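You operate a simulated robot arm through the tools that you are given. There is no shell and no other tool. Be economical: measure what you need, move in short steps, check, and stop when the job is done.

You are at the controls of a simulated robot arm. One attempt, no reset.

JOB
Put the stock jar in the yellow dustpan.

Only the result counts: the job must be done as asked and must still hold three seconds after the hand-in. Knocking over, shifting, dropping, spilling or breaking anything else fails it.

ROBOT AND FRAMES
A 6-joint arm with a two-finger parallel gripper, fixed in place. Base frame: the origin is at the foot of the arm, x ahead of it, y to its left, z up; the work surface is at about z = 0.75. Units: m, rad, N and s.
With the tool pointing down near the work surface it reaches from about 0.26 to 0.68 m from the base axis. Its first joint turns from -1.152 to 1.152 rad. Payload 2.9 kg.
The tool frame sits at the grasp point between the pads (the TCP): z along the fingers, y along the line on which they close. The tips reach 0.03 m beyond it. The gripper opens to 0.11 m. The fingers are 0.02 m wide and 0.01 m thick; the gripper's body (0.048 by 0.112 m) begins 0.055 m behind the TCP.
Orientation is that of the tool frame in the base frame, as a unit quaternion [w, x, y, z]. With the fingers straight down and closing along the base's y, the tool's x points along the base's -x, its y along +y and its z along -z.

CONTROLS
- The arm moves only by the tool step_arm. Its argument "motion" is one flat list of numbers, 5 for each row, row after row: the finger opening in m, from 0 to 0.11, then the shift along the tool's x, y, z in m, then the turn about the tool's z in rad. In form: [fingers, tx, ty, tz, twist, fingers, tx, ty, tz, twist, ...]. A call has 1 to 12 rows; each row shifts and turns the commanded pose from where the row before left it, along the tool's axes as they then stand. A row lasts 0.2 s, in which the tool goes at most 0.05 m and 0.15 rad; a call with a longer step from one row to the next is refused whole, and so is a gripper value outside its range. A pose out of reach is approached as far as the arm can. The call stops where the force on the tool passes 40 N (or 10 N more than at its start, if that is more) or the arm is blocked; 0.2 s more then pass. Each finger travels about 0.108 m/s and halts on what it meets, pressing with about 24 N; the grip force reading is that of the motor and also rises with nothing between the fingers. The clock runs only during rows and for 0.2 s after the last one: add rows that do not move to give the fingers time. The reply holds the time, the measured pose of the TCP, the force on the tool along the base axes, the opening and the grip force, in the units named above and with some noise, and new pictures: "show" is both (left out), scene, wrist or none.
- Cameras (640 x 400 px; columns grow to the right, rows downward): "scene" is fixed at [0.07, 0.4288, 1.382]; the picture's right is [-0.82, -0.58, 0.00], its down [-0.34, 0.48, -0.81] and it looks along [0.46, -0.66, -0.59] (base axes); focal length 317 px, centre (320, 200). "wrist" rides on the gripper at [-0.036, 0, -0.057] in the tool frame; the picture's right is [0.00, -1.00, 0.00], its down [0.97, 0.00, -0.24] and it looks along [0.24, 0.00, 0.97] (tool axes); focal length 218 px, centre (320, 200).
- measure_at(camera, pixels): for up to 12 pixels [column, row] of the newest picture of that camera ("zoom" is the newest enlarged one), the place [x, y, z] in the base frame of the surface seen there, good to about 0.003 m. The clock stands still meanwhile.
- zoom(camera, box): a new picture of the part [left, top, right, bottom] of that camera's present view, enlarged. The clock stands still meanwhile.
- sign_off(): hands the job in; it is judged then, once.

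Go step by step. Measure first, check grasps and placings, and put right what went wrong. The budget is 60 turns and 150 pictures, counting those below and the enlarged ones. Unless the task says otherwise, let go and move clear before handing in, and close with one line.

The tools are called by a JSON object that holds its "fn" and its "kwargs". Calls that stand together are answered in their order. step_arm: Moves the arm, as the interface text tells. Its arguments: {"type":"object","properties":{"motion":{"type":"array"},"show":{"type":"string","enum":["both","scene","wrist","none"]}},"required":["motion"]} The other tools are called the same way: measure_at (camera, pixels) gives the place of the surface under pixels of a picture; zoom (camera, box) takes an enlarged picture of a part of a camera's view; sign_off () hands the job in.

At the start:

```text
clock: 0.0
ee_pos: [0.4948, 0.1415, 1.0538]
tcp_rot: [0.0, 0.0, 1.0, 0.0]
contact_force: [-0.2, 0.2, -1.3]
grip_width: 0.1098
grip_force: 0.0
```

scene: 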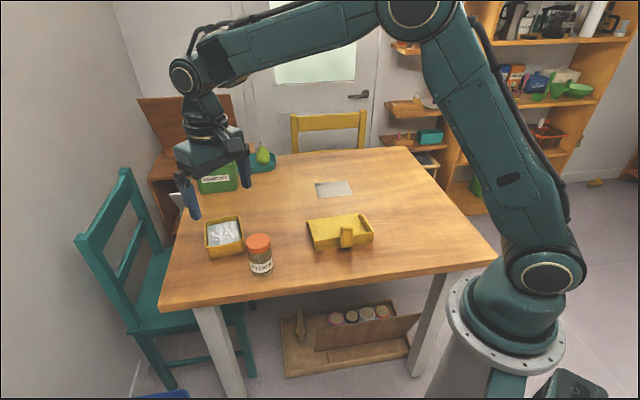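
wrist: 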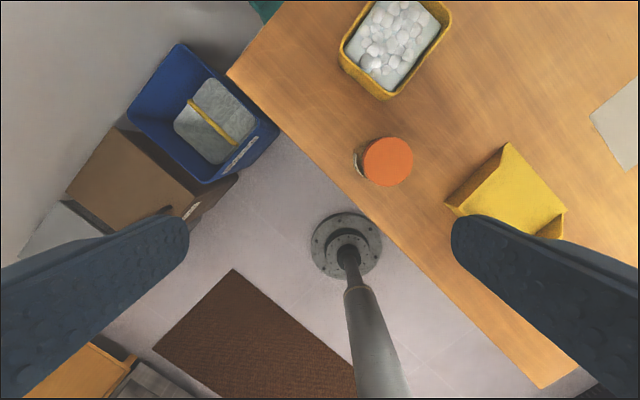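

The stock jar (orange lid) is at scene pixel (259,255) and the yellow dustpan is at (340,232). I'll enlarge that area and measure both.

{"fn": "zoom", "kwargs": {"camera": "scene", "box": [190, 180, 400, 311]}}

{"fn": "measure_at", "kwargs": {"camera": "scene", "pixels": [[258, 241], [247, 241], [270, 241], [259, 236], [259, 262], [261, 275], [325, 225], [340, 228], [346, 238], [312, 222], [365, 222], [317, 248]]}}

{"fn": "measure_at", "kwargs": {"camera": "wrist", "pixels": [[388, 162], [366, 162], [411, 162], [388, 140], [388, 184], [507, 145], [450, 203], [520, 190], [565, 215], [490, 180], [540, 225], [420, 190]]}}

```text
3.05 times, centred on (295, 246) of scene
```

zoom: 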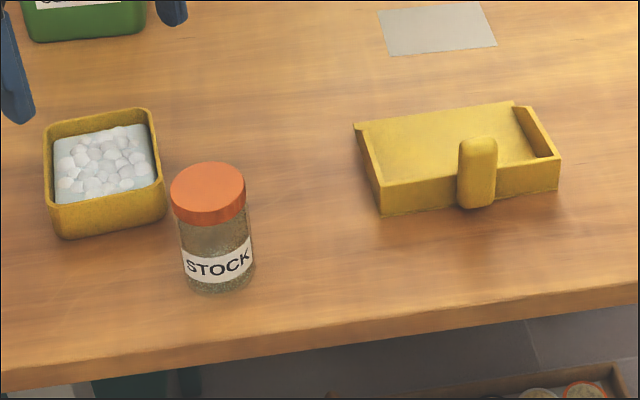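

```text
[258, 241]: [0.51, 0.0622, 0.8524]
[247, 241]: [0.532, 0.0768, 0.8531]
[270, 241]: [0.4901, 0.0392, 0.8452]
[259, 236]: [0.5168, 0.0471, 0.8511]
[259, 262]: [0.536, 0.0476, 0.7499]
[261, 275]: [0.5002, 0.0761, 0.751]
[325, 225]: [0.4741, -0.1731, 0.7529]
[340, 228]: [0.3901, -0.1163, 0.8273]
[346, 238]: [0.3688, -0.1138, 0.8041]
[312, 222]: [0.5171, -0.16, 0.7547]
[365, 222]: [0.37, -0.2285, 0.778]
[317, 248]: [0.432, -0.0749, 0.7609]
```

```text
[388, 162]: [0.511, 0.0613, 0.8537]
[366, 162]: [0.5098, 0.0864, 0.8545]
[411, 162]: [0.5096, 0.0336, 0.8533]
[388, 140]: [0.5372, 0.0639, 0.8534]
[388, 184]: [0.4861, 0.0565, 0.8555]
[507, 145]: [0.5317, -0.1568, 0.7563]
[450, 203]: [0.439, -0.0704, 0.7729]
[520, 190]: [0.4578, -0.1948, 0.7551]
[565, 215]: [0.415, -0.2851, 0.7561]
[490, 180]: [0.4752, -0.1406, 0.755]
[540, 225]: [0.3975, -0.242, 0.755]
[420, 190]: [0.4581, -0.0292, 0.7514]
```

The jar's lid is centred near (0.511, 0.060) with its top at z=0.853, and its diameter is about 0.055. The pan floor is at z≈0.755, centred near (0.44, -0.17). I'll move above the jar first.

{"fn": "step_arm", "kwargs": {"motion": [0.11, -0.0054, -0.0272, 0.035, 0, 0.11, -0.0054, -0.0272, 0.035, 0, 0.11, -0.0054, -0.0272, 0.035, 0, 0.11, 0, 0, 0, 0, 0.11, 0, 0, 0, 0]}}

{"fn": "measure_at", "kwargs": {"camera": "scene", "pixels": [[308, 222], [358, 213], [372, 233], [372, 240], [316, 241], [350, 222], [335, 222], [352, 228], [341, 246], [346, 227], [345, 218], [360, 218]]}}

```text
clock: 1.2
ee_pos: [0.5109, 0.059, 0.9483]
tcp_rot: [0.0, 0.0, 1.0, 0.0]
contact_force: [-0.7, -0.4, -0.6]
grip_width: 0.1098
grip_force: 0.0
```

scene: 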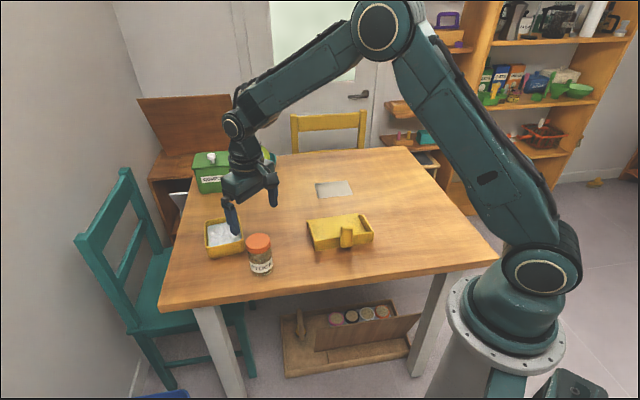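
wrist: 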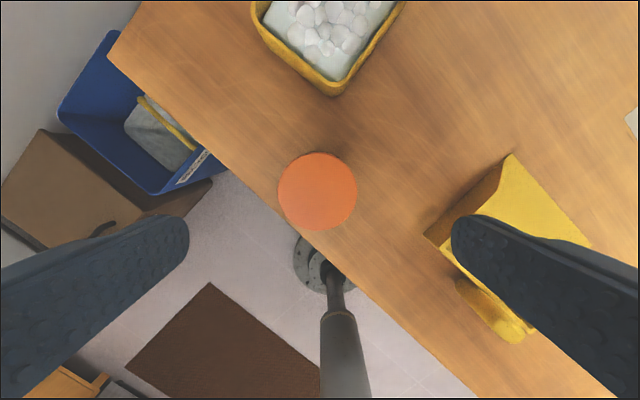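

```text
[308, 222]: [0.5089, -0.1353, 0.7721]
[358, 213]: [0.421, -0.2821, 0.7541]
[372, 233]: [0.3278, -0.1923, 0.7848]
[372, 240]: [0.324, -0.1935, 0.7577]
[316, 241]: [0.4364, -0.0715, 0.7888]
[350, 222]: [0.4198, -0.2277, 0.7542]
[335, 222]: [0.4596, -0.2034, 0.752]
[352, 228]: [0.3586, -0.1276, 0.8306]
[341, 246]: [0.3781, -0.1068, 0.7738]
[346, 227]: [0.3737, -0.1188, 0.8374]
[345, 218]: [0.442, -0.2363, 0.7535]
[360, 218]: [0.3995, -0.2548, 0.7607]
```

The gripper is centred over the lid: it's at wrist (317,191) and the fingers are symmetric about column 320. I'll descend to z≈0.808 with the fingers open.

{"fn": "step_arm", "kwargs": {"motion": [0.11, 0, 0.0005, 0.04, 0, 0.11, 0, 0, 0.04, 0, 0.11, 0, 0, 0.03, 0, 0.11, 0, 0, 0.03, 0, 0.11, 0, 0, 0, 0]}}

```text
clock: 2.4
ee_pos: [0.5123, 0.062, 0.8106]
tcp_rot: [0.0, 0.0, 1.0, 0.0]
contact_force: [-0.6, 0.1, 0.5]
grip_width: 0.1099
grip_force: 0.1
```

scene: 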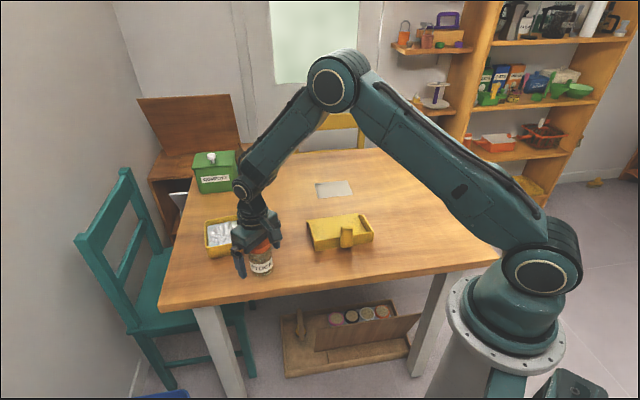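
wrist: 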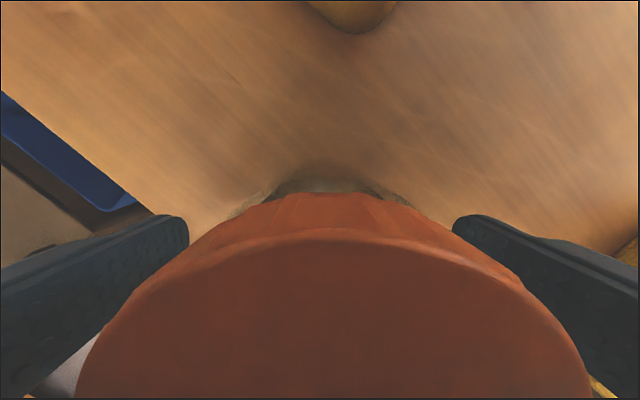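

The jar sits between the fingers and nothing is touching. Now I'll close on it.

{"fn": "step_arm", "kwargs": {"motion": [0.07, 0, 0, 0, 0, 0.045, 0, 0, 0, 0, 0.045, 0, 0, 0, 0, 0.045, 0, 0, 0, 0]}}

```text
clock: 3.4
ee_pos: [0.514, 0.062, 0.8108]
tcp_rot: [0.0, 0.0, 1.0, 0.0]
contact_force: [0.5, 1.0, 0.4]
grip_width: 0.06
grip_force: 23.7
```

scene: 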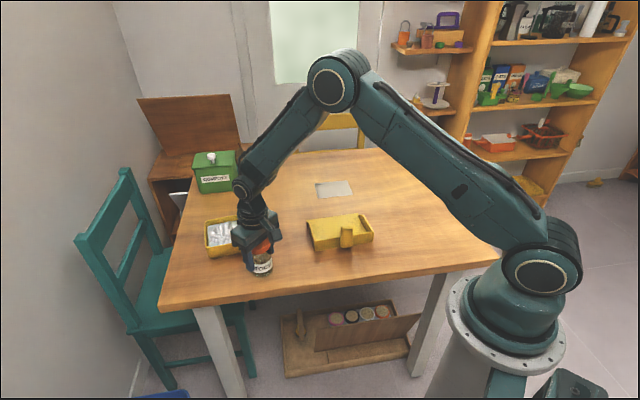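
wrist: 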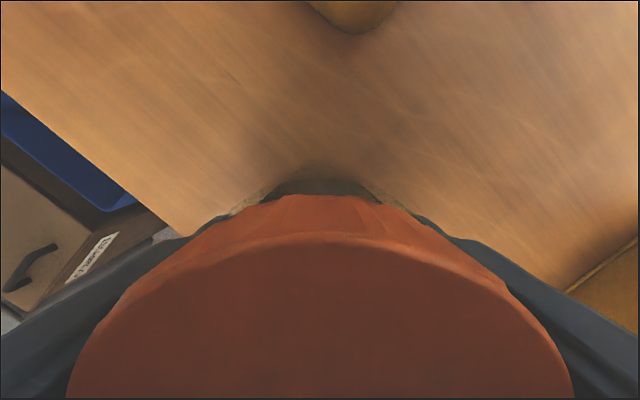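

The fingers stopped at 0.060 with 23.7 N, so the jar is held. I'll lift it 0.12 m straight up.

{"fn": "step_arm", "kwargs": {"motion": [0.045, 0, 0, -0.02, 0, 0.045, 0, 0, -0.03, 0, 0.045, 0, 0, -0.035, 0, 0.045, 0, 0, -0.035, 0, 0.045, 0, 0, 0, 0]}}

```text
clock: 4.6
ee_pos: [0.5103, 0.0583, 0.9317]
tcp_rot: [0.0, 0.0, 1.0, 0.001]
contact_force: [0.0, 0.6, -1.6]
grip_width: 0.0596
grip_force: 23.7
```

scene: 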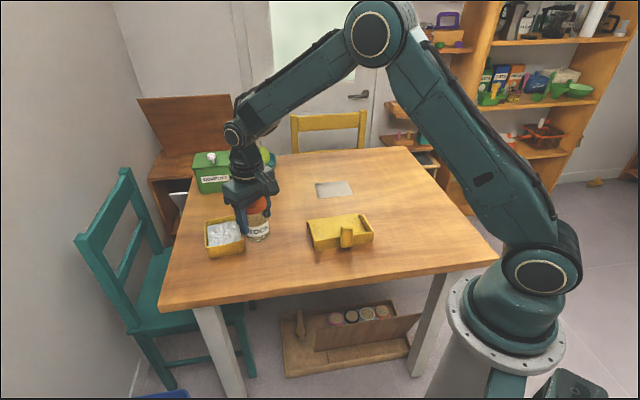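
wrist: 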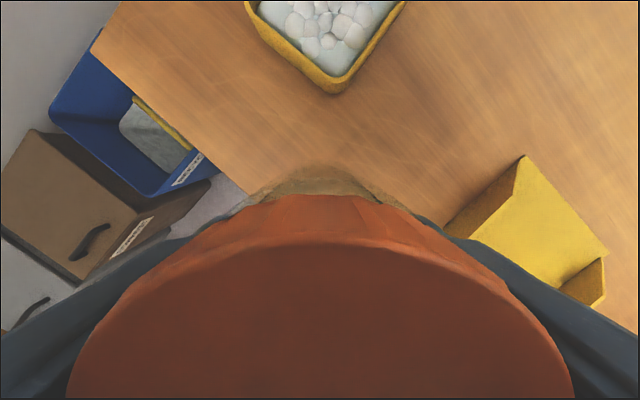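

The jar is lifted. I'll carry it over the pan centre at about (0.431, -0.179).

{"fn": "step_arm", "kwargs": {"motion": [0.045, 0.005, -0.015, 0, 0, 0.045, 0.01, -0.03, 0, 0, 0.045, 0.011, -0.032, 0, 0, 0.045, 0.011, -0.032, 0, 0, 0.045, 0.011, -0.032, 0, 0, 0.045, 0.011, -0.032, 0, 0, 0.045, 0.01, -0.032, 0, 0, 0.045, 0.006, -0.02, 0, 0, 0.045, 0.004, -0.012, 0, 0, 0.045, 0, 0, 0, 0], "show": "none"}}

{"fn": "step_arm", "kwargs": {"motion": [0.045, 0, 0, 0, 0.1, 0.045, 0, 0, 0, 0.14, 0.045, 0, 0, 0, 0.14, 0.045, 0, 0, 0, 0.14, 0.045, 0, 0, 0, 0.13, 0.045, 0, 0, 0, 0.08, 0.045, 0, 0, 0, 0, 0.045, 0, 0, 0, 0]}}

```text
clock: 6.8
ee_pos: [0.432, -0.1763, 0.9326]
tcp_rot: [0.001, 0.0, 1.0, 0.001]
contact_force: [0.3, -0.3, -1.4]
grip_width: 0.0597
grip_force: 24.2
```

```text
clock: 8.6
ee_pos: [0.4328, -0.1768, 0.9298]
tcp_rot: [0.0, 0.358, 0.934, 0.0]
contact_force: [0.4, 0.2, -2.3]
grip_width: 0.0597
grip_force: 23.8
```

scene: 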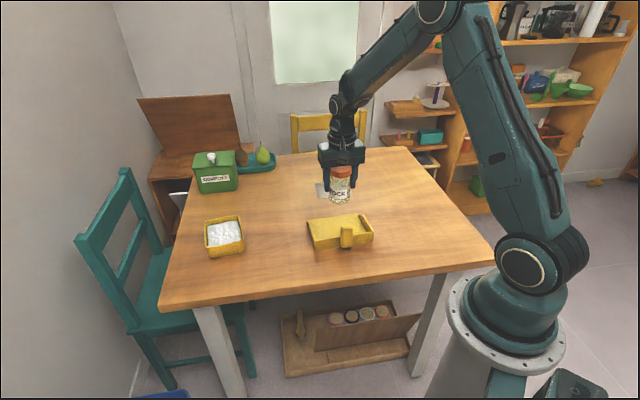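
wrist: 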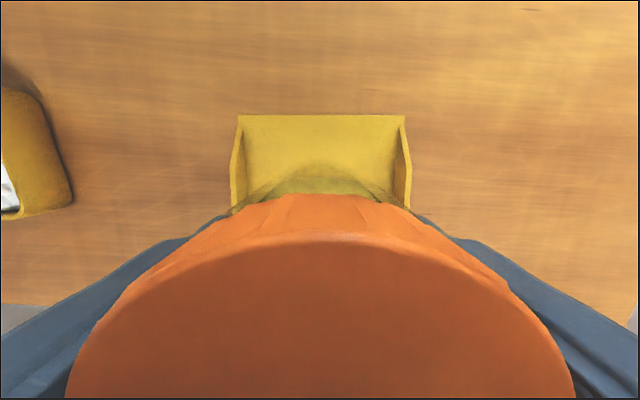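

The pan is centred beneath the jar, with its edges at wrist columns 232 and 412, and the fingers now run along its length. I'll lower to just above the floor.

{"fn": "step_arm", "kwargs": {"motion": [0.045, 0, 0, 0.025, 0, 0.045, 0, 0, 0.03, 0, 0.045, 0, 0, 0.025, 0, 0.045, 0, 0, 0.015, 0, 0.045, 0, 0, 0.01, 0, 0.045, 0, 0, 0, 0]}}

{"fn": "zoom", "kwargs": {"camera": "scene", "box": [280, 170, 400, 245]}}

```text
clock: 10.0
ee_pos: [0.4324, -0.178, 0.8255]
tcp_rot: [0.0, 0.357, 0.934, 0.0]
contact_force: [0.2, -0.4, -1.3]
grip_width: 0.0596
grip_force: 23.7
```

scene: 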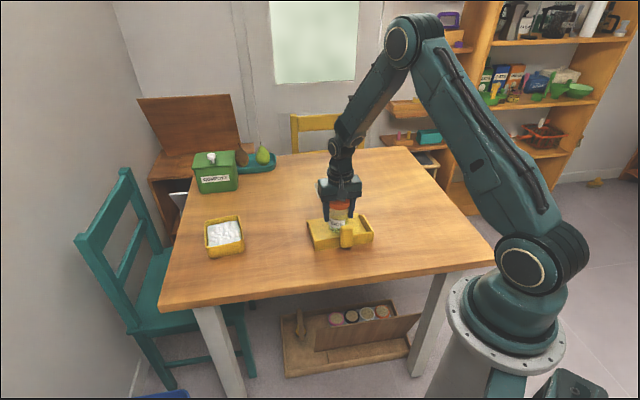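
wrist: 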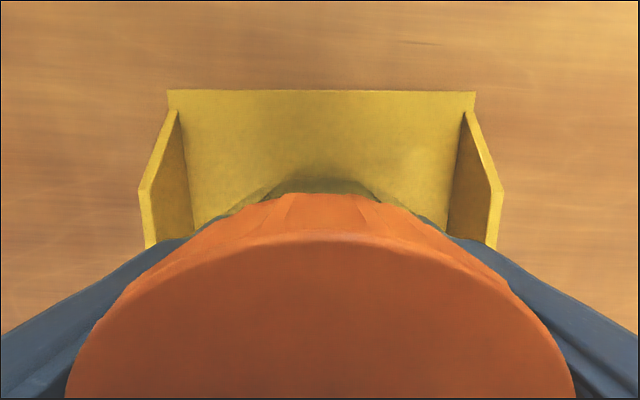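

```text
5.33 times, centred on (340, 208) of scene
```

zoom: 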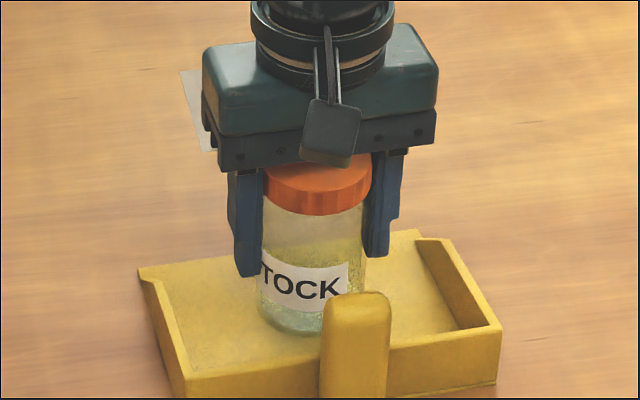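

The jar hangs upright inside the pan, about 1 cm above the floor. I'll lower in small steps until there is light contact.

{"fn": "step_arm", "kwargs": {"motion": [0.045, 0, 0, 0.004, 0, 0.045, 0, 0, 0.003, 0, 0.045, 0, 0, 0.002, 0, 0.045, 0, 0, 0, 0], "show": "none"}}

```text
clock: 11.0
ee_pos: [0.4325, -0.1772, 0.8161]
tcp_rot: [0.0, 0.357, 0.934, 0.001]
contact_force: [0.0, 0.9, -1.8]
grip_width: 0.0597
grip_force: 23.9
```

There's no contact yet at z=0.816, so I'll go down in 1 mm steps.

{"fn": "step_arm", "kwargs": {"motion": [0.045, 0, 0, 0.001, 0, 0.045, 0, 0, 0.001, 0, 0.045, 0, 0, 0, 0], "show": "scene"}}

{"fn": "zoom", "kwargs": {"camera": "scene", "box": [280, 170, 400, 245]}}

```text
clock: 11.8
ee_pos: [0.4324, -0.1773, 0.8142]
tcp_rot: [0.001, 0.358, 0.934, -0.001]
contact_force: [-5.4, -0.1, 17.7]
grip_width: 0.0595
grip_force: 23.3
```

scene: 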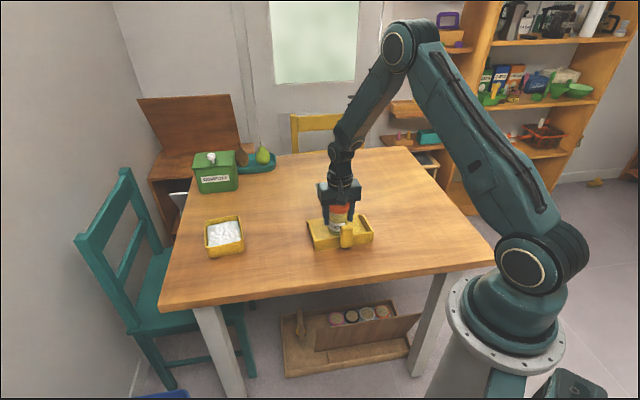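

```text
5.33 times, centred on (340, 208) of scene
```

zoom: 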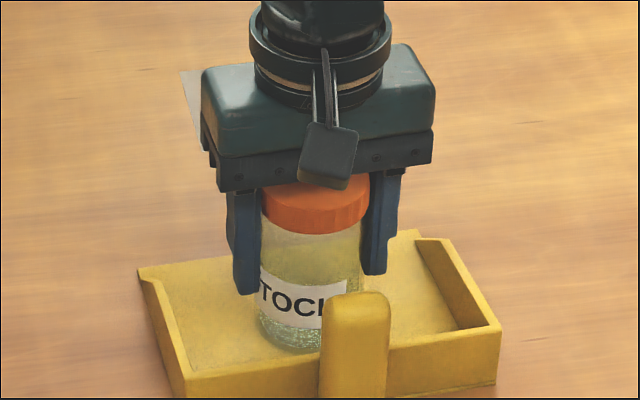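

The force has risen to 17.7 N, so the jar is standing on the pan floor. I'll ease up 1 mm and open moderately.

{"fn": "step_arm", "kwargs": {"motion": [0.045, 0, 0, -0.001, 0, 0.058, 0, 0, 0, 0, 0.065, 0, 0, 0, 0, 0.075, 0, 0, 0, 0, 0.085, 0, 0, 0, 0, 0.085, 0, 0, 0, 0]}}

```text
clock: 13.2
ee_pos: [0.4318, -0.1763, 0.8157]
tcp_rot: [0.0, 0.357, 0.934, 0.0]
contact_force: [0.1, 0.7, -0.5]
grip_width: 0.0851
grip_force: 0.2
```

scene: 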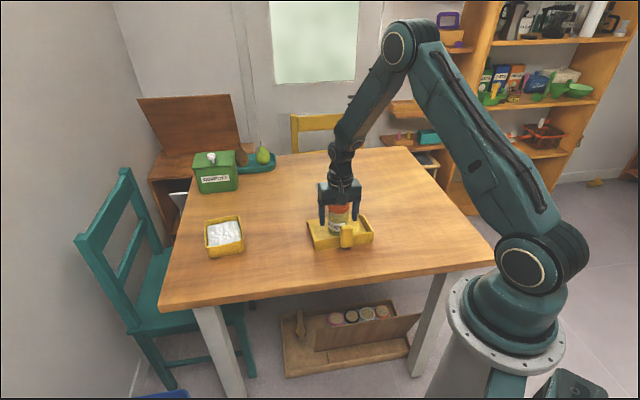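
wrist: 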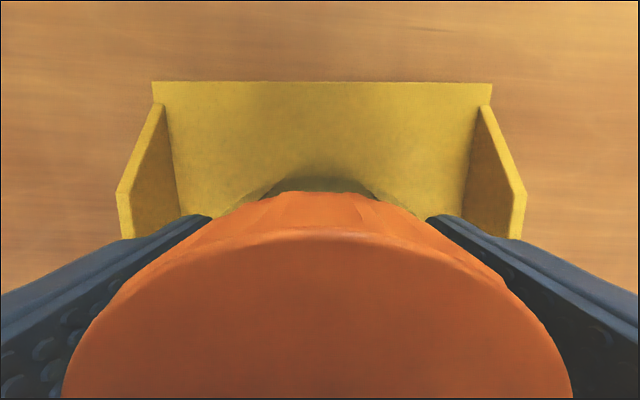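

The fingers are clear on both sides and the jar stands in the pan. I'll retreat straight up.

{"fn": "step_arm", "kwargs": {"motion": [0.085, 0, 0, -0.015, 0, 0.085, 0, 0, -0.03, 0, 0.085, 0, 0, -0.04, 0, 0.085, 0, 0, -0.04, 0, 0.085, 0, 0, -0.03, 0, 0.085, 0, 0, 0, 0]}}

{"fn": "zoom", "kwargs": {"camera": "scene", "box": [280, 170, 400, 245]}}

```text
clock: 14.6
ee_pos: [0.4329, -0.1762, 0.9713]
tcp_rot: [0.0, 0.357, 0.934, 0.0]
contact_force: [-0.4, 0.4, -0.7]
grip_width: 0.0848
grip_force: 0.1
```

scene: 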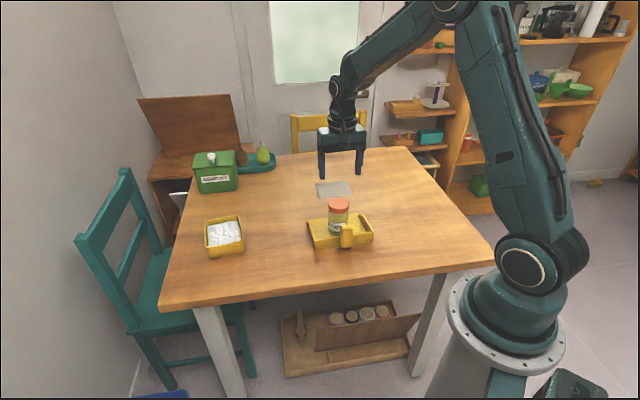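
wrist: 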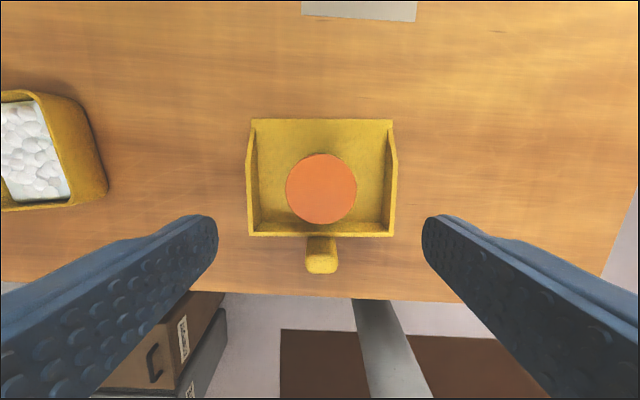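

```text
5.33 times, centred on (340, 208) of scene
```

zoom: 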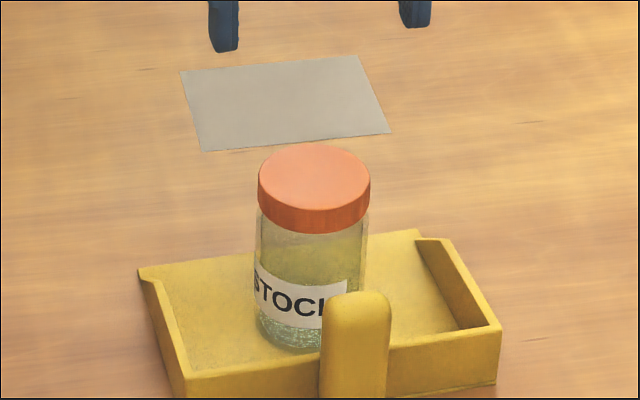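

The jar stands upright inside the dustpan (wrist pixel (320,188)), the pan hasn't moved, and the gripper is clear, so I'm handing in.

{"fn": "sign_off", "kwargs": {}}

```text
The job is handed in.
```

The stock jar is standing upright in the yellow dustpan, the gripper is clear, and nothing else was disturbed.
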